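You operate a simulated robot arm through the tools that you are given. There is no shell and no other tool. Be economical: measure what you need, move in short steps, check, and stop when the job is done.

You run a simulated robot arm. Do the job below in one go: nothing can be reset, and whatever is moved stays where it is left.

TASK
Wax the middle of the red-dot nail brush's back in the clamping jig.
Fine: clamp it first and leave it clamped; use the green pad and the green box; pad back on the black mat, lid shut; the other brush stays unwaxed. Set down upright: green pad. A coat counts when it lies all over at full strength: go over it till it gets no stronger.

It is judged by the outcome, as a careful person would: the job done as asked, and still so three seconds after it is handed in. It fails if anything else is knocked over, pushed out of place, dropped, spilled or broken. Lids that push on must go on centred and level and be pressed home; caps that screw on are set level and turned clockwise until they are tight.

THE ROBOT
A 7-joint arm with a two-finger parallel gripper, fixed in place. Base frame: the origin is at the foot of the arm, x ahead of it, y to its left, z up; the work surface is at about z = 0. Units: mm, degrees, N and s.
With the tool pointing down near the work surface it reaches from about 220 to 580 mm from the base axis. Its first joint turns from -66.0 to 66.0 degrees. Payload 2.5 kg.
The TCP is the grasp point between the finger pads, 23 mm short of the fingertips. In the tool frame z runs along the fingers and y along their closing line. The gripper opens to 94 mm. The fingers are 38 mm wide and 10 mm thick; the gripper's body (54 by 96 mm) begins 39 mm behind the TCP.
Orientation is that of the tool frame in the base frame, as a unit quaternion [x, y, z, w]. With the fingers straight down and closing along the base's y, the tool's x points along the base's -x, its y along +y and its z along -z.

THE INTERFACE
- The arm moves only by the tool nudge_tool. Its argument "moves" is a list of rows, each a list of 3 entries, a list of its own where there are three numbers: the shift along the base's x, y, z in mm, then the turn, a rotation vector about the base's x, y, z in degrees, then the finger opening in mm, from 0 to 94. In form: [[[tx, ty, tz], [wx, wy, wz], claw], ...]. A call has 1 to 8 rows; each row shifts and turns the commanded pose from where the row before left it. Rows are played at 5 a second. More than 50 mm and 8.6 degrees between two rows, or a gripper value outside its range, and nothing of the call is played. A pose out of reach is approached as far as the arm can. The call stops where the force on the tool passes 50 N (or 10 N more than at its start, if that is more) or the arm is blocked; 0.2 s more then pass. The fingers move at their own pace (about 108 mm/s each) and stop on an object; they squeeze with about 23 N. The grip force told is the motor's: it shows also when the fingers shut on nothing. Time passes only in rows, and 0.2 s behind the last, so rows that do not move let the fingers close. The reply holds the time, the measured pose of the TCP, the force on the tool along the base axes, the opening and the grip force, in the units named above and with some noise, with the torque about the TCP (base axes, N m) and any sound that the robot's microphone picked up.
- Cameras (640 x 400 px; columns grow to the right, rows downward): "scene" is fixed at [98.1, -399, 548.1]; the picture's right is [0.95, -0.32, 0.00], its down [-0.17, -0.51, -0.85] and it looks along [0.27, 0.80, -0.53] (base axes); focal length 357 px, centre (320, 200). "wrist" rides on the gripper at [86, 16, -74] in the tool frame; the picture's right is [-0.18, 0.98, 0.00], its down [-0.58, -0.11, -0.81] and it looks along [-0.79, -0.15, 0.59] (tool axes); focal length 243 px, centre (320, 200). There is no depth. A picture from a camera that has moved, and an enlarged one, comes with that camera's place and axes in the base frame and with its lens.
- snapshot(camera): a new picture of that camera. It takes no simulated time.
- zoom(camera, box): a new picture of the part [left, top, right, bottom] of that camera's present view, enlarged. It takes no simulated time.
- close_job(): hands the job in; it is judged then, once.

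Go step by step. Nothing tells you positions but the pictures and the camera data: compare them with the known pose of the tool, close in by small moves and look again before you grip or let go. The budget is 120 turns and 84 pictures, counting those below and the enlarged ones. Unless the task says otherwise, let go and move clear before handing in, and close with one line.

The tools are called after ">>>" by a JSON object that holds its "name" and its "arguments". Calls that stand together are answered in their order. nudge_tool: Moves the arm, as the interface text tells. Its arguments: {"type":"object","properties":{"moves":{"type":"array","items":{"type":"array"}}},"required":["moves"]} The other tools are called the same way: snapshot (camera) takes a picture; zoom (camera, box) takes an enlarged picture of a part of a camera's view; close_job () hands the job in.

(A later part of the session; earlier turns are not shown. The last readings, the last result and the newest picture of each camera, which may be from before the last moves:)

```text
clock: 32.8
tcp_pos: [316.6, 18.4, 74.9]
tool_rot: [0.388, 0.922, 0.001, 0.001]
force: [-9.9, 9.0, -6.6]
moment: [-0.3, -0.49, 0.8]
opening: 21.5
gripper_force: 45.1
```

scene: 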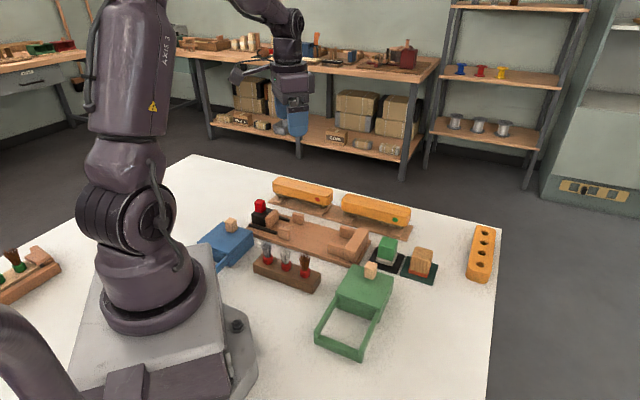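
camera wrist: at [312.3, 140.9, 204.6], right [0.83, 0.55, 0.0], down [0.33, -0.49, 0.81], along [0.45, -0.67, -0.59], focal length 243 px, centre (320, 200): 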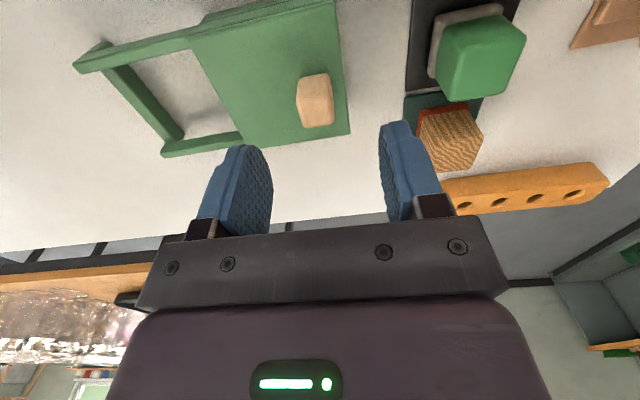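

>>> {"name": "nudge_tool", "arguments": {"moves": [[[-4.6, -3.9, 0], [0, 0, 0], 12], [[-4.3, -4.2, 0], [0, 0, 0], 12], [[-4.3, -4.2, 0], [0, 0, 0], 12], [[0, 0, 0], [0, 0, 0], 12]]}}

>>> {"name": "zoom", "arguments": {"camera": "scene", "box": [300, 220, 460, 370]}}

```text
clock: 33.8
tcp_pos: [303.3, 5.1, 74.7]
tool_rot: [0.39, 0.921, 0.0, 0.001]
force: [2.9, -1.7, -38.0]
moment: [-0.08, -0.08, 0.83]
opening: 21.6
gripper_force: 45.1
```

```text
2.67 times, centred on (380, 295) of scene
camera zoom: at [98.2, -399.0, 548.1], right [0.95, -0.32, 0.0], down [-0.17, -0.51, -0.85], along [0.27, 0.8, -0.53], focal length 951 px, centre (160, -53)
```

zoom: 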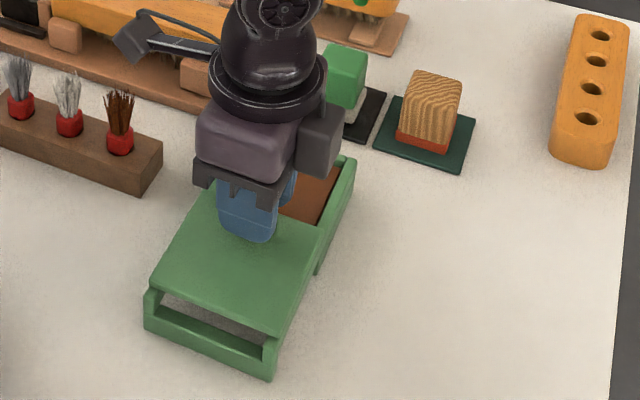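

The wax is exposed. I'll slide the lid the rest of the way.

>>> {"name": "nudge_tool", "arguments": {"moves": [[[-4.3, -4.2, -0.8], [0, 0, 0], 12], [[-3.6, -3.5, 0], [0, 0, 0], 12], [[-2.8, -2.7, 0], [0, 0, 0], 12], [[0, 0, 0], [0, 0, 0], 12]]}}

>>> {"name": "zoom", "arguments": {"camera": "scene", "box": [300, 220, 460, 370]}}

```text
clock: 34.8
tcp_pos: [296.1, -2.2, 74.8]
tool_rot: [0.386, 0.922, 0.004, 0.005]
force: [27.5, 31.6, -21.1]
moment: [-0.16, 0.01, 0.41]
opening: 21.6
gripper_force: 45.3
```

```text
2.67 times, centred on (380, 295) of scene
camera zoom: at [98.2, -399.0, 548.1], right [0.95, -0.32, 0.0], down [-0.17, -0.51, -0.85], along [0.27, 0.8, -0.53], focal length 951 px, centre (160, -53)
```

zoom: 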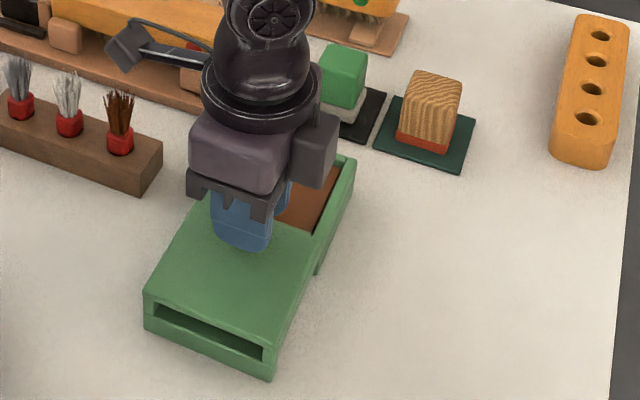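

The lid is fully open at its end stop. I'll relieve the load, release and rise.

>>> {"name": "nudge_tool", "arguments": {"moves": [[[3, 3, 0], [0, 0, 0], 12], [[0, 0, 0], [0, 0, 0], 30], [[0, 0, 0], [0, 0, 0], 60], [[0, 0, 25], [0, 0, 0], 75], [[0, 0, 40], [0, 0, 0], 75], [[20, 20, 0], [0, 0, 0], 75]]}}

>>> {"name": "snapshot", "arguments": {"camera": "wrist"}}

>>> {"name": "zoom", "arguments": {"camera": "scene", "box": [300, 220, 460, 370]}}

```text
clock: 36.2
tcp_pos: [316.7, 16.8, 139.8]
tool_rot: [0.389, 0.921, 0.0, 0.0]
force: [0.4, -0.7, 0.5]
moment: [0.03, 0.03, -0.01]
opening: 75.1
gripper_force: 0.1
```

```text
39 pictures are left
camera wrist: at [266.5, 91.3, 215.1], right [0.83, 0.55, 0.0], down [0.33, -0.49, 0.81], along [0.45, -0.67, -0.59], focal length 243 px, centre (320, 200)
```

wrist: 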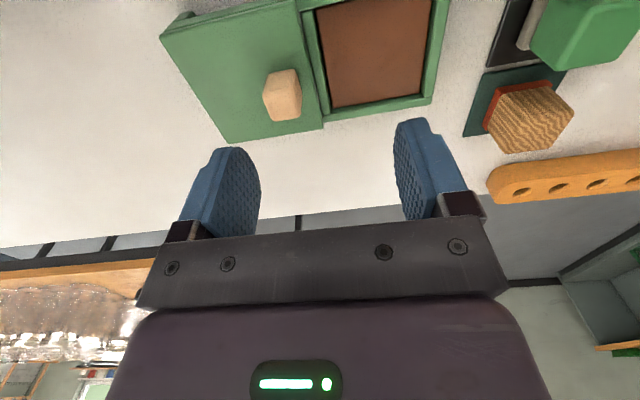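

```text
2.67 times, centred on (380, 295) of scene
camera zoom: at [98.1, -399.1, 548.1], right [0.95, -0.32, 0.0], down [-0.17, -0.51, -0.85], along [0.27, 0.8, -0.53], focal length 951 px, centre (160, -53)
```

zoom: 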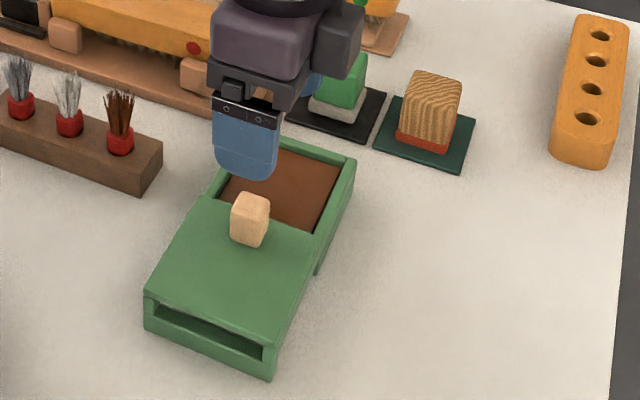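

The box is open and shows brown wax. Next I'll move above the green pad and check alignment.

>>> {"name": "nudge_tool", "arguments": {"moves": [[[31, 29.5, 0], [0, 0, 0], 75], [[31, 29.5, 0], [0, 0, 0], 75], [[31, 29.5, 0], [0, 0, 0], 75], [[31, 29.5, -10], [0, 0, 0], 75], [[0, 0, -20], [0, 0, 0], 75], [[0, 0, 0], [0, 0, 0], 75]]}}

>>> {"name": "snapshot", "arguments": {"camera": "wrist"}}

>>> {"name": "zoom", "arguments": {"camera": "scene", "box": [340, 190, 460, 300]}}

```text
clock: 37.6
tcp_pos: [440.5, 137.7, 110.4]
tool_rot: [0.39, 0.921, 0.0, 0.001]
force: [1.3, -1.1, -0.4]
moment: [0.0, 0.02, 0.01]
opening: 74.8
gripper_force: 0.0
```

```text
37 pictures are left
camera wrist: at [391.5, 211.5, 185.9], right [0.83, 0.55, 0.0], down [0.33, -0.49, 0.81], along [0.45, -0.67, -0.59], focal length 243 px, centre (320, 200)
```

wrist: 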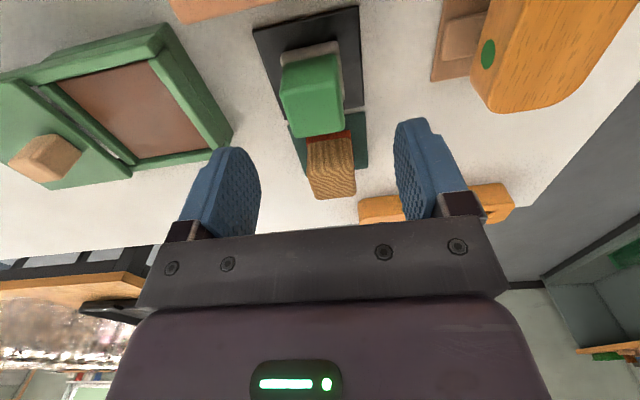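

```text
3.64 times, centred on (400, 245) of scene
camera zoom: at [98.1, -399.0, 548.1], right [0.95, -0.32, 0.0], down [-0.17, -0.51, -0.85], along [0.27, 0.8, -0.53], focal length 1297 px, centre (29, 36)
```

zoom: 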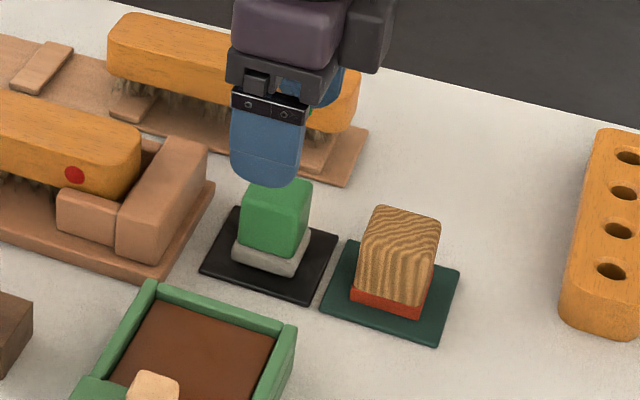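

>>> {"name": "nudge_tool", "arguments": {"moves": [[[0.3, -5.3, -20], [0, 0, 0], 75], [[0, 0, -22], [0, 0, 0], 75], [[0, 0, -22], [0, 0, 0], 70], [[0, 0, 0], [0, 0, 0], 55], [[0, 0, 0], [0, 0, 0], 40], [[0, 0, 0], [0, 0, 0], 25], [[0, 0, 0], [0, 0, 0], 25]]}}

>>> {"name": "zoom", "arguments": {"camera": "scene", "box": [340, 190, 460, 300]}}

```text
clock: 39.2
tcp_pos: [439.5, 131.6, 47.4]
tool_rot: [0.389, 0.921, 0.0, 0.0]
force: [-0.1, -0.1, 0.3]
moment: [0.01, 0.03, 0.0]
opening: 35.3
gripper_force: 22.9
```

```text
3.64 times, centred on (400, 245) of scene
camera zoom: at [98.1, -399.0, 548.1], right [0.95, -0.32, 0.0], down [-0.17, -0.51, -0.85], along [0.27, 0.8, -0.53], focal length 1297 px, centre (29, 36)
```

zoom: 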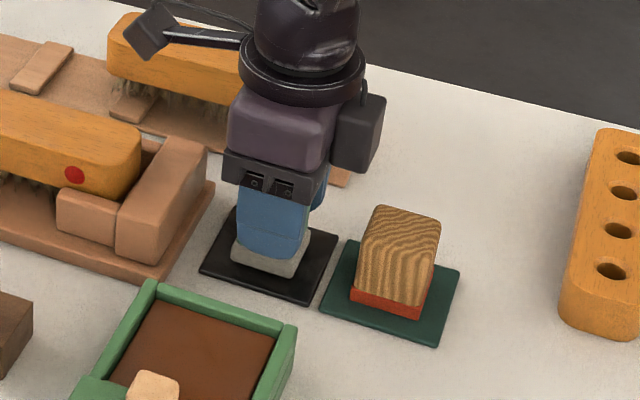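

Pad gripped. I'll lift and carry it over the wax.

>>> {"name": "nudge_tool", "arguments": {"moves": [[[0, 0, 30], [0, 0, 0], 25], [[0, 0, 45], [0, 0, 0], 25], [[-32, -28.5, 0], [0, 0, 0], 25], [[-32, -28.5, 0], [0, 0, 0], 25], [[-31.8, -28.3, 0], [0, 0, 0], 25], [[0, 0, 0], [0, 0, 0], 25]]}}

>>> {"name": "zoom", "arguments": {"camera": "scene", "box": [300, 190, 460, 340]}}

>>> {"name": "snapshot", "arguments": {"camera": "wrist"}}

```text
clock: 40.6
tcp_pos: [342.0, 46.5, 122.7]
tool_rot: [0.388, 0.922, 0.001, 0.0]
force: [0.8, -0.3, 0.0]
moment: [-0.02, 0.01, 0.0]
opening: 35.3
gripper_force: 23.5
```

```text
2.67 times, centred on (380, 265) of scene
camera zoom: at [98.1, -399.0, 548.1], right [0.95, -0.32, 0.0], down [-0.17, -0.51, -0.85], along [0.27, 0.8, -0.53], focal length 951 px, centre (160, 27)
```

zoom: 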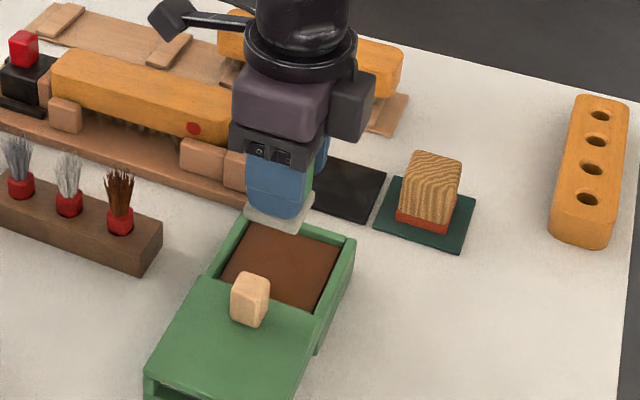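

```text
33 pictures are left
camera wrist: at [293.1, 121.0, 197.9], right [0.83, 0.55, 0.0], down [0.33, -0.49, 0.81], along [0.45, -0.67, -0.59], focal length 243 px, centre (320, 200)
```

wrist: 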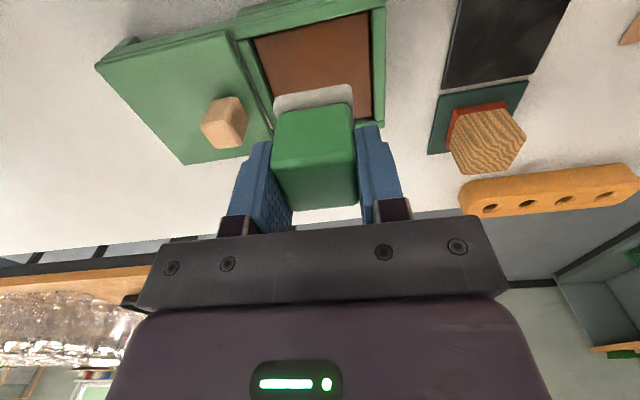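

Aligned over the wax. I'll lower until gentle contact.

>>> {"name": "nudge_tool", "arguments": {"moves": [[[0, 0, -15], [0, 0, 0], 25], [[0, 0, -13], [0, 0, 0], 25], [[0, 0, -4], [0, 0, 0], 25], [[0, 0, -3], [0, 0, 0], 25], [[0, 0, 0], [0, 0, 0], 25]]}}

>>> {"name": "zoom", "arguments": {"camera": "scene", "box": [320, 210, 420, 310]}}

```text
clock: 41.8
tcp_pos: [344.9, 45.3, 86.1]
tool_rot: [0.389, 0.921, 0.001, 0.0]
force: [-0.4, -0.4, -0.3]
moment: [0.01, -0.01, -0.03]
opening: 35.4
gripper_force: 22.9
```

```text
4.00 times, centred on (370, 260) of scene
camera zoom: at [98.1, -399.0, 548.1], right [0.95, -0.32, 0.0], down [-0.17, -0.51, -0.85], along [0.27, 0.8, -0.53], focal length 1427 px, centre (120, -40)
```

zoom: 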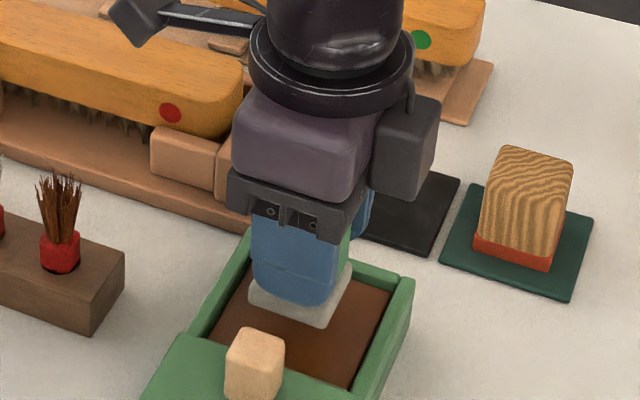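

>>> {"name": "nudge_tool", "arguments": {"moves": [[[2, -2, -3], [0, 0, 0], 25], [[0, 0, -2], [0, 0, 0], 25], [[0, 0, -2], [0, 0, 0], 25], [[0, 0, 0], [0, 0, 0], 25]]}}

```text
clock: 42.8
tcp_pos: [346.6, 43.8, 78.1]
tool_rot: [0.389, 0.921, 0.001, 0.0]
force: [0.6, -1.5, 1.2]
moment: [-0.01, 0.03, -0.01]
opening: 35.2
gripper_force: 22.9
```

>>> {"name": "nudge_tool", "arguments": {"moves": [[[0, 0, -2], [0, 0, 0], 25], [[0, 0, -2], [0, 0, 0], 25], [[0, 0, 0], [0, 0, 0], 25]]}}

```text
clock: 43.6
tcp_pos: [347.2, 44.2, 74.3]
tool_rot: [0.389, 0.921, 0.0, 0.001]
force: [0.2, 0.6, -0.1]
moment: [0.0, 0.01, -0.01]
opening: 35.4
gripper_force: 22.6
```

>>> {"name": "nudge_tool", "arguments": {"moves": [[[0, 0, -2], [0, 0, 0], 25], [[0, 0, -2], [0, 0, 0], 25], [[0, 0, 0], [0, 0, 0], 25]]}}

>>> {"name": "zoom", "arguments": {"camera": "scene", "box": [320, 210, 420, 310]}}

```text
clock: 44.4
tcp_pos: [347.7, 43.3, 71.4]
tool_rot: [0.388, 0.922, 0.0, 0.001]
force: [-3.9, -2.3, 20.5]
moment: [0.05, 0.22, 0.01]
opening: 35.4
gripper_force: 23.0
```

```text
4.00 times, centred on (370, 260) of scene
camera zoom: at [98.0, -399.0, 548.1], right [0.95, -0.32, 0.0], down [-0.17, -0.51, -0.85], along [0.27, 0.8, -0.53], focal length 1427 px, centre (120, -40)
```

zoom: 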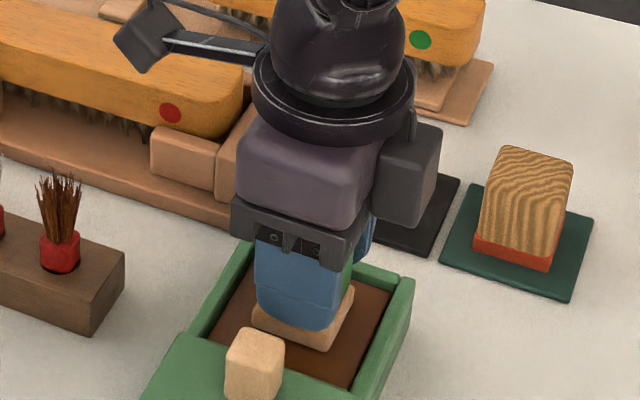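

The pad touched the wax and has already taken colour. I'll ease the pressure and rub it briefly to load it fully.

>>> {"name": "nudge_tool", "arguments": {"moves": [[[0, 0, 0.7], [0, 0, 0], 25], [[4, -4, 0], [0, 0, 0], 25], [[-4, 4, 0], [0, 0, 0], 25], [[-3, 3, 0], [0, 0, 0], 25], [[3, -3, 0], [0, 0, 0], 25], [[0, 0, 0], [0, 0, 0], 25]]}}

>>> {"name": "zoom", "arguments": {"camera": "scene", "box": [320, 210, 420, 310]}}

```text
clock: 45.8
tcp_pos: [347.1, 43.0, 72.3]
tool_rot: [0.39, 0.921, 0.001, 0.0]
force: [-0.4, 0.3, 1.0]
moment: [0.04, -0.02, 0.02]
opening: 35.2
gripper_force: 23.5
```

```text
4.00 times, centred on (370, 260) of scene
camera zoom: at [98.1, -399.0, 548.1], right [0.95, -0.32, 0.0], down [-0.17, -0.51, -0.85], along [0.27, 0.8, -0.53], focal length 1427 px, centre (120, -40)
```

zoom: 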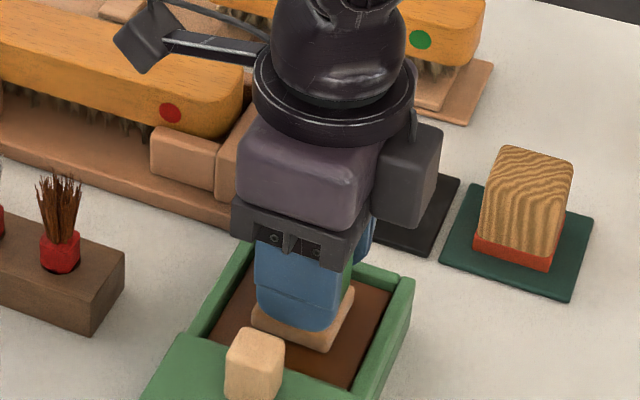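

Pad loaded. I'll lift and carry it to above the middle of the brush back.

>>> {"name": "nudge_tool", "arguments": {"moves": [[[0, 0, 40], [0, 0, 0], 25], [[0, 0, 40], [0, 0, 0], 25], [[-8, 40, 0], [0, 0, 0], 25], [[-8, 40, 0], [0, 0, 0], 25], [[-8, 41, 0], [0, 0, 0], 25], [[-8, 41, 0], [0, 0, 0], 25], [[-8, 41, 0], [0, 0, 0], 25], [[0, 0, -32], [0, 0, 0], 25]]}}

>>> {"name": "zoom", "arguments": {"camera": "scene", "box": [240, 160, 400, 260]}}

>>> {"name": "snapshot", "arguments": {"camera": "wrist"}}

```text
clock: 47.6
tcp_pos: [306.7, 245.2, 120.5]
tool_rot: [0.39, 0.921, -0.001, 0.0]
force: [0.1, 0.0, -0.4]
moment: [-0.04, -0.04, 0.04]
opening: 35.3
gripper_force: 23.4
```

```text
4.00 times, centred on (320, 210) of scene
camera zoom: at [98.1, -399.0, 548.1], right [0.95, -0.32, 0.0], down [-0.17, -0.51, -0.85], along [0.27, 0.8, -0.53], focal length 1427 px, centre (320, 160)
```

zoom: 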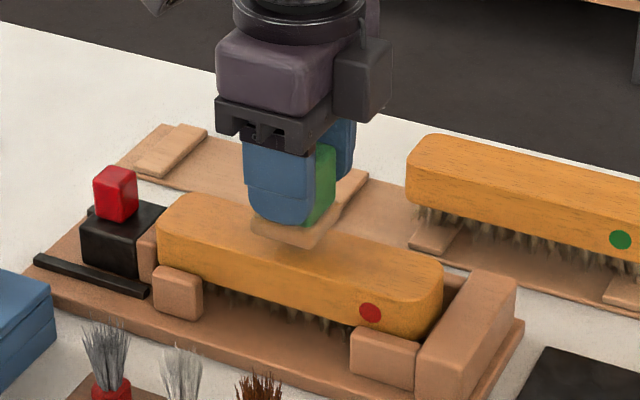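

```text
28 pictures are left
camera wrist: at [257.4, 319.4, 195.6], right [0.83, 0.55, 0.0], down [0.33, -0.49, 0.81], along [0.45, -0.67, -0.59], focal length 243 px, centre (320, 200)
```

wrist: 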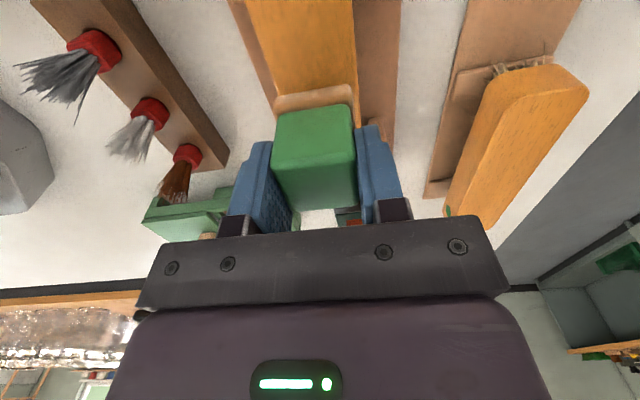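

Pad is centred across the brush. I'll lower to light contact.

>>> {"name": "nudge_tool", "arguments": {"moves": [[[0, 0, -12], [0, 0, 0], 25], [[0, 0, -3], [0, 0, 0], 25], [[0, 0, -2], [0, 0, 0], 25], [[0, 0, 0], [0, 0, 0], 25]]}}

```text
clock: 48.6
tcp_pos: [307.9, 246.2, 102.9]
tool_rot: [0.389, 0.921, 0.002, 0.001]
force: [-3.7, -5.6, 20.2]
moment: [-0.12, 0.2, 0.01]
opening: 35.4
gripper_force: 23.1
```

Contact at 20 N. I'll ease it and make strokes along the brush.

>>> {"name": "nudge_tool", "arguments": {"moves": [[[0, 0, 0.4], [0, 0, 0], 25], [[7, -7.2, 0], [0, 0, 0], 25], [[7, -7.2, 0], [0, 0, 0], 25], [[-7, 7.2, 0], [0, 0, 0], 25], [[-7, 7.2, 0], [0, 0, 0], 25], [[-7, 7.2, 0], [0, 0, 0], 25], [[-7, 7.2, 0], [0, 0, 0], 25], [[7, -7.2, 0], [0, 0, 0], 25]]}}

>>> {"name": "zoom", "arguments": {"camera": "scene", "box": [240, 160, 400, 260]}}

```text
clock: 50.4
tcp_pos: [299.0, 254.4, 103.6]
tool_rot: [0.387, 0.922, 0.001, -0.001]
force: [-5.1, 6.5, 19.3]
moment: [0.18, 0.16, -0.03]
opening: 35.2
gripper_force: 23.1
```

```text
4.00 times, centred on (320, 210) of scene
camera zoom: at [98.0, -399.1, 548.1], right [0.95, -0.32, 0.0], down [-0.17, -0.51, -0.85], along [0.27, 0.8, -0.53], focal length 1427 px, centre (320, 160)
```

zoom: 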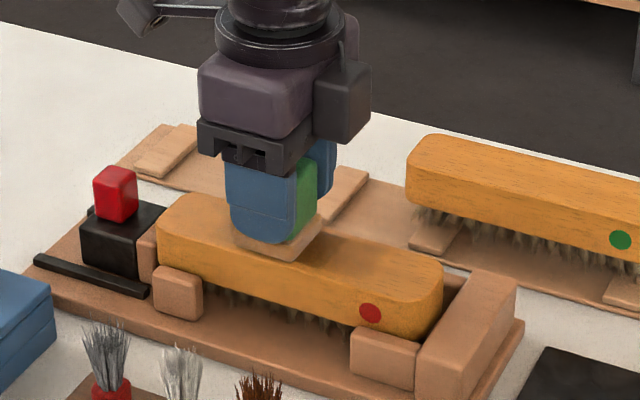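

>>> {"name": "nudge_tool", "arguments": {"moves": [[[-2.2, -2.1, 0], [0, 0, 0], 25], [[7, -7.2, 0], [0, 0, 0], 25], [[7, -7.2, 0], [0, 0, 0], 25], [[7, -7.2, 0], [0, 0, 0], 25], [[4.4, 4.2, 0], [0, 0, 0], 25], [[-7, 7.2, 0], [0, 0, 0], 25], [[-7, 7.2, 0], [0, 0, 0], 25], [[-7, 7.2, 0], [0, 0, 0], 25]]}}

>>> {"name": "nudge_tool", "arguments": {"moves": [[[-2.2, -2.1, 0], [0, 0, 0], 25], [[7, -7.2, 0], [0, 0, 0], 25], [[0, 0, 15], [0, 0, 0], 25], [[-15, 15, 30], [0, 0, 0], 25], [[-25, 25, 20], [0, 0, 0], 25], [[-25, 25, 0], [0, 0, 0], 25], [[0, 0, 0], [0, 0, 0], 25]]}}

>>> {"name": "zoom", "arguments": {"camera": "scene", "box": [260, 180, 370, 260]}}

>>> {"name": "snapshot", "arguments": {"camera": "wrist"}}

```text
clock: 52.2
tcp_pos: [301.1, 256.5, 102.4]
tool_rot: [0.389, 0.921, 0.001, 0.0]
force: [0.2, 0.3, 0.5]
moment: [-0.02, -0.02, -0.02]
opening: 35.3
gripper_force: 22.8
```

```text
clock: 53.8
tcp_pos: [241.3, 313.2, 168.4]
tool_rot: [0.389, 0.921, 0.001, 0.0]
force: [-1.1, 0.4, -0.1]
moment: [-0.01, 0.01, -0.01]
opening: 35.2
gripper_force: 23.4
```

```text
5.00 times, centred on (315, 220) of scene
camera zoom: at [98.1, -399.0, 548.1], right [0.95, -0.32, 0.0], down [-0.17, -0.51, -0.85], along [0.27, 0.8, -0.53], focal length 1784 px, centre (345, 100)
```

zoom: 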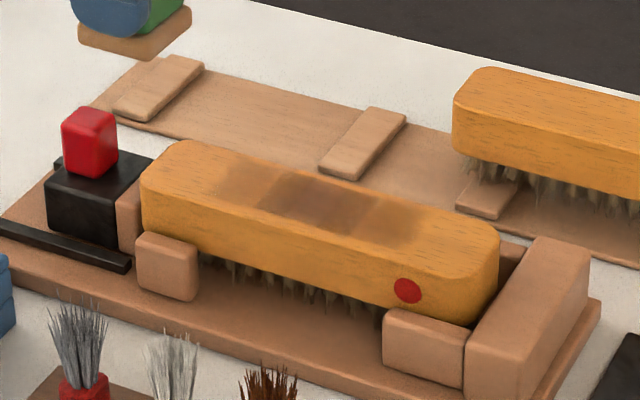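

```text
25 pictures are left
camera wrist: at [192.3, 386.9, 244.1], right [0.83, 0.55, 0.0], down [0.33, -0.49, 0.81], along [0.45, -0.67, -0.59], focal length 243 px, centre (320, 200)
```

wrist: 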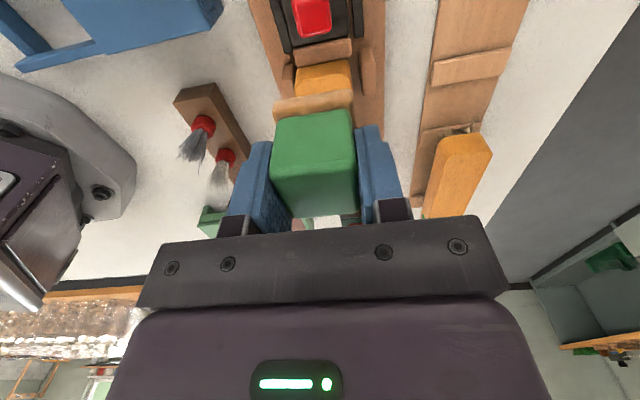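

The coat shows strongest in a middle section, with fainter edges where my strokes reached too far. I'll now keep strokes short, within the middle, and go over it again.

>>> {"name": "nudge_tool", "arguments": {"moves": [[[25, -25, 0], [0, 0, 0], 25], [[25, -25, 0], [0, 0, 0], 25], [[15.7, -17, 0], [0, 0, 0], 25], [[0, 0, -40], [0, 0, 0], 25], [[0, 0, -23], [0, 0, 0], 25], [[0, 0, -2], [0, 0, 0], 25], [[0, 0, -1], [0, 0, 0], 25], [[0, 0, 0], [0, 0, 0], 25]]}}

```text
clock: 55.6
tcp_pos: [307.9, 245.3, 102.9]
tool_rot: [0.389, 0.921, 0.001, 0.0]
force: [-0.6, -0.7, 3.8]
moment: [-0.15, -0.02, 0.01]
opening: 35.1
gripper_force: 22.8
```

>>> {"name": "nudge_tool", "arguments": {"moves": [[[0, 0, -0.7], [0, 0, 0], 25], [[3.3, -8, 0], [0, 0, 0], 25], [[-9.8, 10, 0], [0, 0, 0], 25], [[4.3, 4.2, 0], [0, 0, 0], 25], [[9.8, -10, 0], [0, 0, 0], 25], [[-4.3, -4.2, 0], [0, 0, 0], 25], [[-9.8, 10, 0], [0, 0, 0], 25], [[4.3, 4.2, 0], [0, 0, 0], 25]]}}

>>> {"name": "nudge_tool", "arguments": {"moves": [[[9.8, -10, 0], [0, 0, 0], 25], [[-4.3, -4.2, 0], [0, 0, 0], 25], [[-9.8, 10, 0], [0, 0, 0], 25], [[4.3, 4.2, 0], [0, 0, 0], 25], [[9.8, -10, 0], [0, 0, 0], 25], [[-4.3, -4.2, 0], [0, 0, 0], 25], [[-3.3, 8, 0], [0, 0, 0], 25]]}}

>>> {"name": "nudge_tool", "arguments": {"moves": [[[0, 0, 20], [0, 0, 0], 25], [[10, -40, 20], [0, 0, 0], 25], [[10, -40, 15], [0, 0, 0], 25], [[5, -40, 0], [0, 0, 0], 25], [[0, 0, 0], [0, 0, 0], 25]]}}

>>> {"name": "zoom", "arguments": {"camera": "scene", "box": [260, 180, 370, 260]}}

```text
clock: 57.4
tcp_pos: [304.8, 250.4, 101.6]
tool_rot: [0.389, 0.921, 0.0, -0.001]
force: [-5.6, -13.1, 36.0]
moment: [-0.32, 0.07, 0.0]
opening: 35.7
gripper_force: 22.5
```

```text
clock: 59.0
tcp_pos: [309.0, 242.4, 101.9]
tool_rot: [0.39, 0.921, 0.0, 0.002]
force: [4.6, -9.5, 24.3]
moment: [-0.11, -0.12, -0.03]
opening: 35.4
gripper_force: 23.1
```

```text
clock: 60.2
tcp_pos: [332.6, 122.1, 157.3]
tool_rot: [0.389, 0.921, 0.0, 0.0]
force: [0.2, 0.0, 0.2]
moment: [0.0, 0.01, -0.02]
opening: 35.3
gripper_force: 22.8
```

```text
5.00 times, centred on (315, 220) of scene
camera zoom: at [98.1, -399.1, 548.1], right [0.95, -0.32, 0.0], down [-0.17, -0.51, -0.85], along [0.27, 0.8, -0.53], focal length 1784 px, centre (345, 100)
```

zoom: 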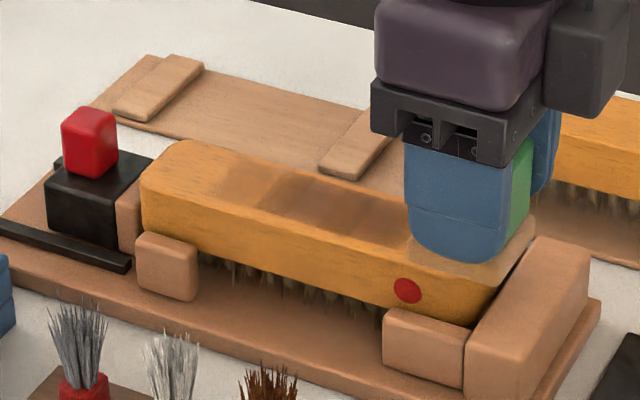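

I'll go back to the wax for a reload and look at the coat from there.

>>> {"name": "nudge_tool", "arguments": {"moves": [[[7, -39, 0], [0, 0, 0], 25], [[7.4, -39.6, -20], [0, 0, 0], 25], [[0, 0, -40], [0, 0, 0], 25], [[0, 0, -20], [0, 0, 0], 25], [[0, 0, -4], [0, 0, 0], 25], [[0, 0, 0], [0, 0, 0], 25]]}}

>>> {"name": "zoom", "arguments": {"camera": "scene", "box": [270, 185, 350, 245]}}

```text
clock: 61.6
tcp_pos: [345.7, 45.4, 72.1]
tool_rot: [0.388, 0.921, -0.001, 0.001]
force: [-0.9, 0.6, 0.6]
moment: [0.02, 0.0, -0.01]
opening: 35.2
gripper_force: 23.4
```

```text
6.67 times, centred on (310, 215) of scene
camera zoom: at [98.1, -399.0, 548.1], right [0.95, -0.32, 0.0], down [-0.17, -0.51, -0.85], along [0.27, 0.8, -0.53], focal length 2378 px, centre (387, 100)
```

zoom: 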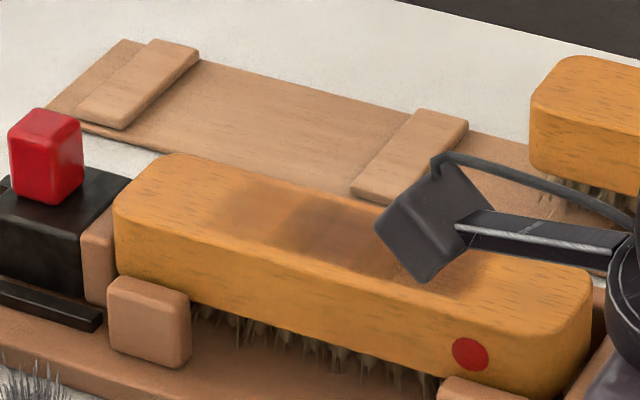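

>>> {"name": "nudge_tool", "arguments": {"moves": [[[0, 0, -1.5], [0, 0, 0], 25], [[0, 0, 0], [0, 0, 0], 25], [[3, -3, 0], [0, 0, 0], 25], [[-6, 6, 0], [0, 0, 0], 25], [[3, -3, 0], [0, 0, 0], 25], [[0, 0, 0], [0, 0, 0], 25]]}}

>>> {"name": "nudge_tool", "arguments": {"moves": [[[0, 0, 40], [0, 0, 0], 25], [[0, 0, 43], [0, 0, 0], 25], [[40, -28, 0], [0, 0, 0], 25], [[0, 0, 0], [0, 0, 0], 25]]}}

>>> {"name": "zoom", "arguments": {"camera": "scene", "box": [270, 185, 350, 245]}}

```text
clock: 63.0
tcp_pos: [346.9, 45.5, 70.9]
tool_rot: [0.39, 0.921, 0.0, 0.0]
force: [0.5, 0.0, 0.0]
moment: [-0.01, 0.0, -0.03]
opening: 35.3
gripper_force: 23.2
```

```text
clock: 64.0
tcp_pos: [388.0, 18.8, 154.0]
tool_rot: [0.389, 0.921, 0.0, 0.0]
force: [0.6, 0.8, -0.6]
moment: [-0.02, 0.03, -0.04]
opening: 35.4
gripper_force: 22.8
```

```text
6.67 times, centred on (310, 215) of scene
camera zoom: at [98.1, -399.0, 548.1], right [0.95, -0.32, 0.0], down [-0.17, -0.51, -0.85], along [0.27, 0.8, -0.53], focal length 2378 px, centre (387, 100)
```

zoom: 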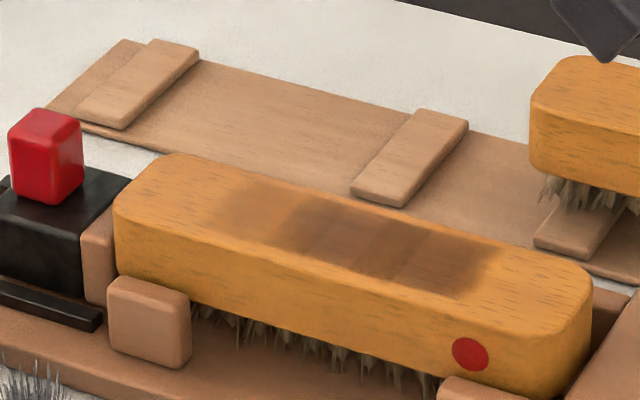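

The coat is building but uneven. The last dip read no force, so the pad has probably slid up slightly in the grip; I'll dip again with measured contact.

>>> {"name": "nudge_tool", "arguments": {"moves": [[[-41, 26, 0], [0, 0, 0], 25], [[0, 0, -40], [0, 0, 0], 25], [[0, 0, -40], [0, 0, 0], 25], [[0, 0, -4], [0, 0, 0], 25], [[0, 0, -2], [0, 0, 0], 25], [[0, 0, 0], [0, 0, 0], 25]]}}

>>> {"name": "zoom", "arguments": {"camera": "scene", "box": [320, 210, 420, 310]}}

```text
clock: 65.4
tcp_pos: [346.2, 44.8, 68.2]
tool_rot: [0.389, 0.921, 0.001, 0.0]
force: [-0.7, 0.4, -0.7]
moment: [-0.03, 0.02, -0.01]
opening: 35.4
gripper_force: 22.7
```

```text
4.00 times, centred on (370, 260) of scene
camera zoom: at [98.1, -399.0, 548.1], right [0.95, -0.32, 0.0], down [-0.17, -0.51, -0.85], along [0.27, 0.8, -0.53], focal length 1427 px, centre (120, -40)
```

zoom: 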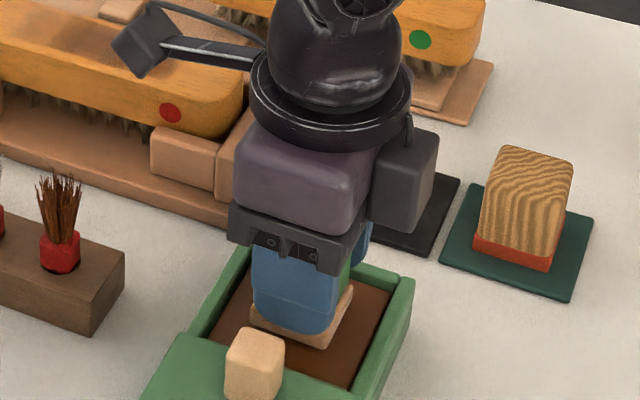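

>>> {"name": "nudge_tool", "arguments": {"moves": [[[0, 0, -1.5], [0, 0, 0], 25], [[0, 0, -1], [0, 0, 0], 25], [[0, 0, 0], [0, 0, 0], 25]]}}

```text
clock: 66.2
tcp_pos: [346.3, 44.4, 66.4]
tool_rot: [0.389, 0.921, 0.0, 0.001]
force: [-4.3, -1.3, 20.3]
moment: [-0.04, 0.16, 0.02]
opening: 35.3
gripper_force: 23.1
```

Contact now at z 66.4, which confirms the pad slid up about 4 mm. I'll rub to load, then return to the brush with gentler pressure.

>>> {"name": "nudge_tool", "arguments": {"moves": [[[3, -3, 0], [0, 0, 0], 25], [[-6, 6, 0], [0, 0, 0], 25], [[3, -3, 0], [0, 0, 0], 25], [[0, 0, 0], [0, 0, 0], 25], [[0, 0, 44], [0, 0, 0], 25], [[0, 0, 44], [0, 0, 0], 25]]}}

>>> {"name": "nudge_tool", "arguments": {"moves": [[[-7.5, 40, 0], [0, 0, 0], 25], [[-7.5, 40, 0], [0, 0, 0], 25], [[-7.5, 40, 0], [0, 0, 0], 25], [[-7.5, 40, 0], [0, 0, 0], 25], [[-7, 40, 0], [0, 0, 0], 25], [[0, 0, -40], [0, 0, 0], 25], [[0, 0, -12], [0, 0, 0], 25], [[0, 0, 0], [0, 0, 0], 25]]}}

```text
clock: 67.6
tcp_pos: [344.3, 44.6, 151.2]
tool_rot: [0.389, 0.921, 0.0, 0.0]
force: [-0.5, -0.5, -0.4]
moment: [-0.03, -0.02, -0.01]
opening: 35.7
gripper_force: 22.8
```

```text
clock: 69.4
tcp_pos: [308.9, 246.6, 102.2]
tool_rot: [0.39, 0.921, 0.0, 0.0]
force: [-0.9, -0.7, -0.1]
moment: [0.01, 0.0, 0.0]
opening: 35.4
gripper_force: 22.8
```

>>> {"name": "nudge_tool", "arguments": {"moves": [[[0, 0, -2], [0, 0, 0], 25], [[0, 0, -1], [0, 0, 0], 25], [[0, 0, -1], [0, 0, 0], 25], [[0, 0, 0], [0, 0, 0], 25]]}}

```text
clock: 70.4
tcp_pos: [308.4, 246.0, 98.6]
tool_rot: [0.389, 0.921, 0.001, 0.001]
force: [-6.2, -0.1, 29.5]
moment: [-0.07, 0.29, 0.01]
opening: 35.5
gripper_force: 23.0
```

>>> {"name": "nudge_tool", "arguments": {"moves": [[[-2, -2, 0.7], [0, 0, 0], 25], [[7, -7.2, 0], [0, 0, 0], 25], [[-7, 7.2, 0], [0, 0, 0], 25], [[-7, 7.2, 0], [0, 0, 0], 25], [[4, 4, 0], [0, 0, 0], 25], [[7, -7.2, 0], [0, 0, 0], 25], [[7, -7.2, 0], [0, 0, 0], 25], [[-4, -4, 0], [0, 0, 0], 25]]}}

>>> {"name": "nudge_tool", "arguments": {"moves": [[[-7, 7.2, 0], [0, 0, 0], 25], [[-7, 7.2, 0], [0, 0, 0], 25], [[4, 4, 0], [0, 0, 0], 25], [[7, -7.2, 0], [0, 0, 0], 25], [[7, -7.2, 0], [0, 0, 0], 25], [[-4, -4, 0], [0, 0, 0], 25], [[-7, 7.2, 0], [0, 0, 0], 25], [[2, 2, 0], [0, 0, 0], 25]]}}

>>> {"name": "nudge_tool", "arguments": {"moves": [[[7, -7.2, 0], [0, 0, 0], 25], [[-7, 7.2, 0], [0, 0, 0], 25], [[-7, 7.2, 0], [0, 0, 0], 25], [[7, -7.2, 0], [0, 0, 0], 25], [[0, 0, 40], [0, 0, 0], 25], [[25, -40, 12], [0, 0, 0], 25], [[25, -40, 0], [0, 0, 0], 25], [[25, -40, 0], [0, 0, 0], 25]]}}

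>>> {"name": "zoom", "arguments": {"camera": "scene", "box": [270, 185, 350, 245]}}

```text
clock: 72.2
tcp_pos: [314.9, 235.9, 98.3]
tool_rot: [0.388, 0.921, 0.003, 0.002]
force: [5.1, 6.7, 17.3]
moment: [0.22, -0.02, -0.03]
opening: 35.6
gripper_force: 23.2
```

```text
clock: 74.0
tcp_pos: [309.6, 242.8, 98.5]
tool_rot: [0.39, 0.921, -0.001, 0.0]
force: [-1.5, -13.4, 30.5]
moment: [-0.29, 0.06, 0.04]
opening: 35.4
gripper_force: 23.0
```

```text
clock: 75.8
tcp_pos: [382.7, 124.7, 151.7]
tool_rot: [0.388, 0.922, 0.0, 0.0]
force: [0.1, -0.5, 0.6]
moment: [-0.02, 0.01, 0.0]
opening: 35.4
gripper_force: 22.6
```

```text
6.67 times, centred on (310, 215) of scene
camera zoom: at [98.1, -399.0, 548.1], right [0.95, -0.32, 0.0], down [-0.17, -0.51, -0.85], along [0.27, 0.8, -0.53], focal length 2378 px, centre (387, 100)
```

zoom: 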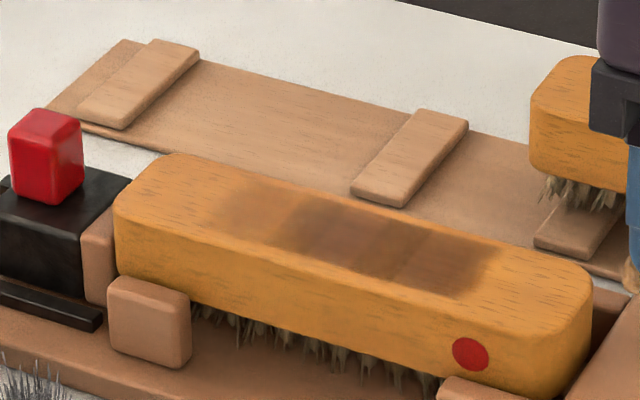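

The coat barely changed. A tighter zoom will tell whether it's uniform.

>>> {"name": "zoom", "arguments": {"camera": "scene", "box": [290, 200, 340, 230]}}

```text
12.80 times, centred on (315, 215) of scene
camera zoom: at [98.1, -399.0, 548.1], right [0.95, -0.32, 0.0], down [-0.17, -0.51, -0.85], along [0.27, 0.8, -0.53], focal length 4566 px, centre (384, 8)
```

zoom: 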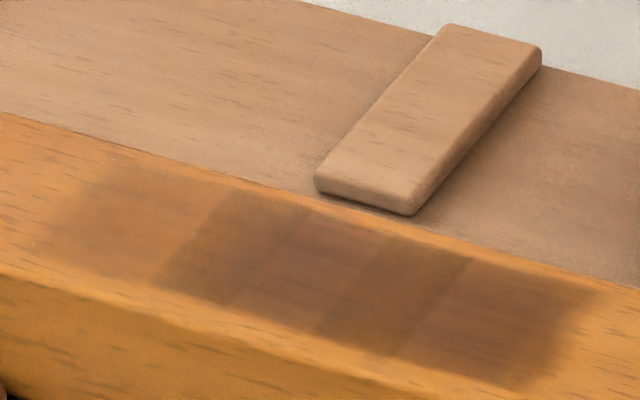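

The tint looks like overlapping patches: middle and right strong, left light. I'll do one more set of small strokes centred slightly further left, on the middle only, then compare.

>>> {"name": "nudge_tool", "arguments": {"moves": [[[-26, 40, 0], [0, 0, 0], 25], [[-26, 41, 0], [0, 0, 0], 25], [[-26, 42, 0], [0, 0, 0], 25], [[0, 0, -40], [0, 0, 0], 25], [[0, 0, -10], [0, 0, 0], 25], [[0, 0, -2], [0, 0, 0], 25], [[0, 0, -1], [0, 0, 0], 25], [[0, 0, 0], [0, 0, 0], 25]]}}

```text
clock: 77.6
tcp_pos: [306.6, 248.0, 97.8]
tool_rot: [0.389, 0.921, 0.001, 0.0]
force: [-12.7, -8.7, 45.5]
moment: [-0.3, 0.53, 0.03]
opening: 35.5
gripper_force: 23.0
```

>>> {"name": "nudge_tool", "arguments": {"moves": [[[-2.5, -1.5, 1.6], [0, 0, 0], 25], [[2.8, -2.8, 0], [0, 0, 0], 25], [[-5.6, 5.6, 0], [0, 0, 0], 25], [[3.6, 3.6, 0], [0, 0, 0], 25], [[5.6, -5.6, 0], [0, 0, 0], 25], [[-3.6, -3.6, 0], [0, 0, 0], 25], [[-5.6, 5.6, 0], [0, 0, 0], 25], [[3.6, 3.6, 0], [0, 0, 0], 25]]}}

>>> {"name": "nudge_tool", "arguments": {"moves": [[[5.6, -5.6, 0], [0, 0, 0], 25], [[-3.6, -3.6, 0], [0, 0, 0], 25], [[-5.6, 5.6, 0], [0, 0, 0], 25], [[3.6, 3.6, 0], [0, 0, 0], 25], [[5.6, -5.6, 0], [0, 0, 0], 25], [[-3.6, -3.6, 0], [0, 0, 0], 25], [[-2.8, 2.8, 0], [0, 0, 0], 25], [[2, 2, 0], [0, 0, 0], 25]]}}

>>> {"name": "nudge_tool", "arguments": {"moves": [[[0, 0, 40], [0, 0, 0], 25], [[26, -40, 12], [0, 0, 0], 25], [[26, -41, 0], [0, 0, 0], 25], [[26, -41, 0], [0, 0, 0], 25]]}}

>>> {"name": "zoom", "arguments": {"camera": "scene", "box": [290, 200, 340, 230]}}

```text
clock: 79.4
tcp_pos: [303.7, 251.6, 99.2]
tool_rot: [0.389, 0.921, 0.0, 0.0]
force: [-0.3, -0.6, 0.6]
moment: [0.0, -0.04, -0.03]
opening: 35.5
gripper_force: 23.0
```

```text
clock: 81.2
tcp_pos: [304.7, 247.3, 98.8]
tool_rot: [0.389, 0.921, 0.001, 0.0]
force: [-0.4, -1.0, 2.0]
moment: [-0.1, 0.04, -0.04]
opening: 35.5
gripper_force: 23.1
```

```text
clock: 82.2
tcp_pos: [384.1, 126.6, 152.0]
tool_rot: [0.388, 0.922, -0.001, 0.0]
force: [0.2, 0.3, 0.3]
moment: [0.02, 0.0, -0.02]
opening: 35.5
gripper_force: 23.3
```

```text
12.80 times, centred on (315, 215) of scene
camera zoom: at [98.1, -399.0, 548.1], right [0.95, -0.32, 0.0], down [-0.17, -0.51, -0.85], along [0.27, 0.8, -0.53], focal length 4566 px, centre (384, 8)
```

zoom: 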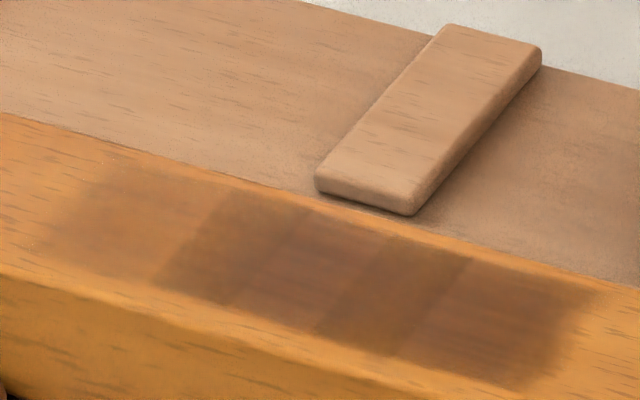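

The middle is slightly stronger still, so it may not be saturated. I'll reload once more and repeat.

>>> {"name": "nudge_tool", "arguments": {"moves": [[[-19, -41, 0], [0, 0, 0], 25], [[-19, -41, 0], [0, 0, 0], 25], [[0, 0, -40], [0, 0, 0], 25], [[0, 0, -40], [0, 0, 0], 25], [[0, 0, -4], [0, 0, 0], 25], [[0, 0, -2], [0, 0, 0], 25], [[0, 0, 0], [0, 0, 0], 25]]}}

```text
clock: 83.8
tcp_pos: [345.2, 43.2, 63.6]
tool_rot: [0.389, 0.921, 0.001, 0.0]
force: [-0.3, -0.3, -0.6]
moment: [0.01, -0.02, -0.01]
opening: 35.6
gripper_force: 23.1
```

>>> {"name": "nudge_tool", "arguments": {"moves": [[[0, 0, -1], [0, 0, 0], 25], [[0, 0, -1], [0, 0, 0], 25], [[0, 0, 0], [0, 0, 0], 25]]}}

>>> {"name": "zoom", "arguments": {"camera": "scene", "box": [320, 210, 420, 310]}}

```text
clock: 84.6
tcp_pos: [345.3, 44.4, 62.9]
tool_rot: [0.389, 0.921, 0.001, 0.0]
force: [-12.6, -1.0, 43.5]
moment: [0.03, 0.43, 0.02]
opening: 35.5
gripper_force: 22.9
```

```text
4.00 times, centred on (370, 260) of scene
camera zoom: at [97.9, -399.1, 548.1], right [0.95, -0.32, 0.0], down [-0.17, -0.51, -0.85], along [0.27, 0.8, -0.53], focal length 1427 px, centre (120, -40)
```

zoom: 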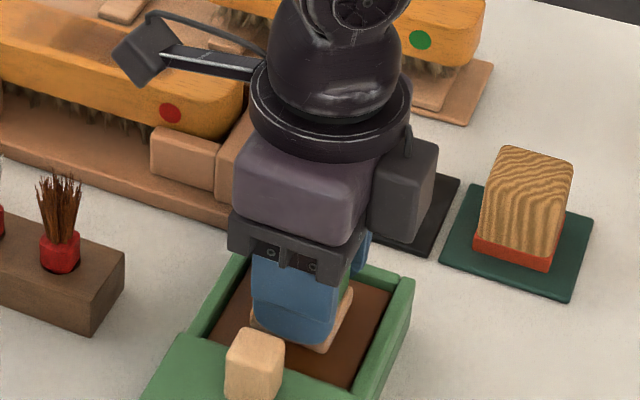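

The fingertips are nearly at the felt. I'll let the pad rest on the wax, regrip it higher, then rub to load.

>>> {"name": "nudge_tool", "arguments": {"moves": [[[0, 0, 1.2], [0, 0, 0], 25], [[0, 0, 0], [0, 0, 0], 43], [[0, 0, 0], [0, 0, 0], 43], [[0, 0, 7], [0, 0, 0], 43], [[0, 0, 0], [0, 0, 0], 30], [[0, 0, 0], [0, 0, 0], 25], [[0, 0, 0], [0, 0, 0], 25]]}}

>>> {"name": "nudge_tool", "arguments": {"moves": [[[0, 0, -1], [0, 0, 0], 25], [[3, -3, 0], [0, 0, 0], 25], [[-6, 6, 0], [0, 0, 0], 25], [[3, -3, 0], [0, 0, 0], 25], [[0, 0, 0], [0, 0, 0], 25]]}}

```text
clock: 86.2
tcp_pos: [345.7, 43.7, 70.4]
tool_rot: [0.389, 0.921, 0.001, 0.0]
force: [0.5, 0.0, -0.2]
moment: [0.01, 0.03, 0.0]
opening: 35.1
gripper_force: 23.4
```

```text
clock: 87.4
tcp_pos: [346.1, 43.2, 70.3]
tool_rot: [0.389, 0.921, 0.0, 0.0]
force: [-0.1, -0.1, -0.3]
moment: [-0.01, -0.02, 0.01]
opening: 35.3
gripper_force: 23.3
```

>>> {"name": "nudge_tool", "arguments": {"moves": [[[0, 0, -1], [0, 0, 0], 25], [[3, -3, 0], [0, 0, 0], 25], [[-6, 6, 0], [0, 0, 0], 25], [[3, -3, 0], [0, 0, 0], 25], [[0, 0, 0], [0, 0, 0], 25]]}}

```text
clock: 88.6
tcp_pos: [344.4, 43.5, 68.8]
tool_rot: [0.389, 0.921, 0.001, 0.001]
force: [-1.7, 1.4, 3.2]
moment: [0.06, 0.1, -0.01]
opening: 35.1
gripper_force: 22.8
```

Loaded with light contact. Back to the brush middle, approaching gently.

>>> {"name": "nudge_tool", "arguments": {"moves": [[[0, 0, 44], [0, 0, 0], 25], [[0, 0, 38], [0, 0, 0], 25], [[-8, 41, 0], [0, 0, 0], 25], [[-8, 41, 0], [0, 0, 0], 25], [[-8, 41, 0], [0, 0, 0], 25], [[-8, 41, 0], [0, 0, 0], 25], [[-8, 40.4, 0], [0, 0, 0], 25], [[0, 0, -40], [0, 0, 0], 25]]}}

>>> {"name": "nudge_tool", "arguments": {"moves": [[[0, 0, -9], [0, 0, 0], 25], [[0, 0, -2], [0, 0, 0], 25], [[0, 0, -0.7], [0, 0, 0], 25], [[0, 0, 0], [0, 0, 0], 25]]}}

```text
clock: 90.4
tcp_pos: [304.4, 247.5, 110.6]
tool_rot: [0.389, 0.921, 0.0, -0.001]
force: [0.6, -0.5, -0.9]
moment: [-0.01, -0.01, -0.01]
opening: 35.2
gripper_force: 22.9
```

```text
clock: 91.4
tcp_pos: [305.3, 249.2, 98.8]
tool_rot: [0.39, 0.921, 0.001, 0.002]
force: [2.8, 0.4, 5.8]
moment: [-0.05, -0.03, 0.03]
opening: 35.5
gripper_force: 22.8
```

>>> {"name": "nudge_tool", "arguments": {"moves": [[[-1.8, -1.8, -0.6], [0, 0, 0], 25], [[2.8, -2.8, 0], [0, 0, 0], 25], [[-5.6, 5.6, 0], [0, 0, 0], 25], [[3.6, 3.6, 0], [0, 0, 0], 25], [[5.6, -5.6, 0], [0, 0, 0], 25], [[-3.6, -3.6, 0], [0, 0, 0], 25], [[-5.6, 5.6, 0], [0, 0, 0], 25], [[3.6, 3.6, 0], [0, 0, 0], 25]]}}

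>>> {"name": "nudge_tool", "arguments": {"moves": [[[5.6, -5.6, -0.3], [0, 0, 0], 25], [[-3.6, -3.6, 0], [0, 0, 0], 25], [[-5.6, 5.6, 0], [0, 0, 0], 25], [[3.6, 3.6, 0], [0, 0, 0], 25], [[5.6, -5.6, 0], [0, 0, 0], 25], [[-3.6, -3.6, 0], [0, 0, 0], 25], [[-5.6, 5.6, 0], [0, 0, 0], 25], [[3.6, 3.6, 0], [0, 0, 0], 25]]}}

>>> {"name": "nudge_tool", "arguments": {"moves": [[[5.6, -5.6, 0], [0, 0, 0], 25], [[-3.6, -3.6, 0], [0, 0, 0], 25], [[-5.6, 5.6, 0], [0, 0, 0], 25], [[3.6, 3.6, 0], [0, 0, 0], 25], [[5.6, -5.6, 0], [0, 0, 0], 25], [[-3.6, -3.6, 0], [0, 0, 0], 25], [[-2.8, 2.8, 0], [0, 0, 0], 25], [[1.8, 1.8, 0], [0, 0, 0], 25]]}}

>>> {"name": "nudge_tool", "arguments": {"moves": [[[0, 0, 40], [0, 0, 0], 25], [[26, -40, 12], [0, 0, 0], 25], [[26, -41, 0], [0, 0, 0], 25], [[26, -41, 0], [0, 0, 0], 25]]}}

>>> {"name": "zoom", "arguments": {"camera": "scene", "box": [290, 200, 340, 230]}}

```text
clock: 93.2
tcp_pos: [303.1, 253.2, 99.4]
tool_rot: [0.39, 0.921, -0.001, -0.001]
force: [-1.3, -0.8, 2.7]
moment: [0.01, -0.01, -0.01]
opening: 35.5
gripper_force: 23.1
```

```text
clock: 95.0
tcp_pos: [303.3, 252.7, 98.2]
tool_rot: [0.389, 0.921, -0.001, 0.0]
force: [-3.5, -6.1, 16.5]
moment: [-0.18, 0.08, 0.03]
opening: 35.3
gripper_force: 23.3
```

```text
clock: 96.8
tcp_pos: [306.6, 245.7, 97.9]
tool_rot: [0.39, 0.921, -0.001, 0.001]
force: [1.3, -11.6, 27.0]
moment: [-0.27, 0.06, 0.05]
opening: 35.3
gripper_force: 23.3
```

```text
clock: 97.8
tcp_pos: [383.6, 126.1, 151.6]
tool_rot: [0.388, 0.922, 0.0, 0.001]
force: [-0.3, -0.1, -0.7]
moment: [0.01, 0.01, 0.0]
opening: 35.7
gripper_force: 23.1
```

```text
12.80 times, centred on (315, 215) of scene
camera zoom: at [98.1, -399.0, 548.1], right [0.95, -0.32, 0.0], down [-0.17, -0.51, -0.85], along [0.27, 0.8, -0.53], focal length 4566 px, centre (384, 8)
```

zoom: 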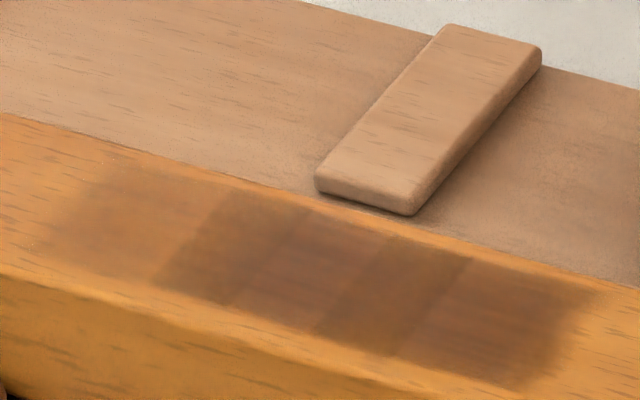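

The middle and right patches are unchanged, so they're at full strength. The left patch of the coat is lighter; I'll bring it to the same strength so the coat is even on both sides of the centre.

>>> {"name": "nudge_tool", "arguments": {"moves": [[[-27, 40, 0], [0, 0, 0], 25], [[-27, 40, 0], [0, 0, 0], 25], [[-27, 40, 0], [0, 0, 0], 25], [[-9, 13.5, -35], [0, 0, 0], 25], [[0, 0, -15], [0, 0, 0], 25], [[0, 0, -2], [0, 0, 0], 25], [[0, 0, 0], [0, 0, 0], 25]]}}

```text
clock: 99.4
tcp_pos: [293.2, 260.2, 98.7]
tool_rot: [0.389, 0.921, 0.001, 0.0]
force: [-1.0, 0.6, 3.9]
moment: [-0.06, 0.01, 0.0]
opening: 35.6
gripper_force: 22.8
```

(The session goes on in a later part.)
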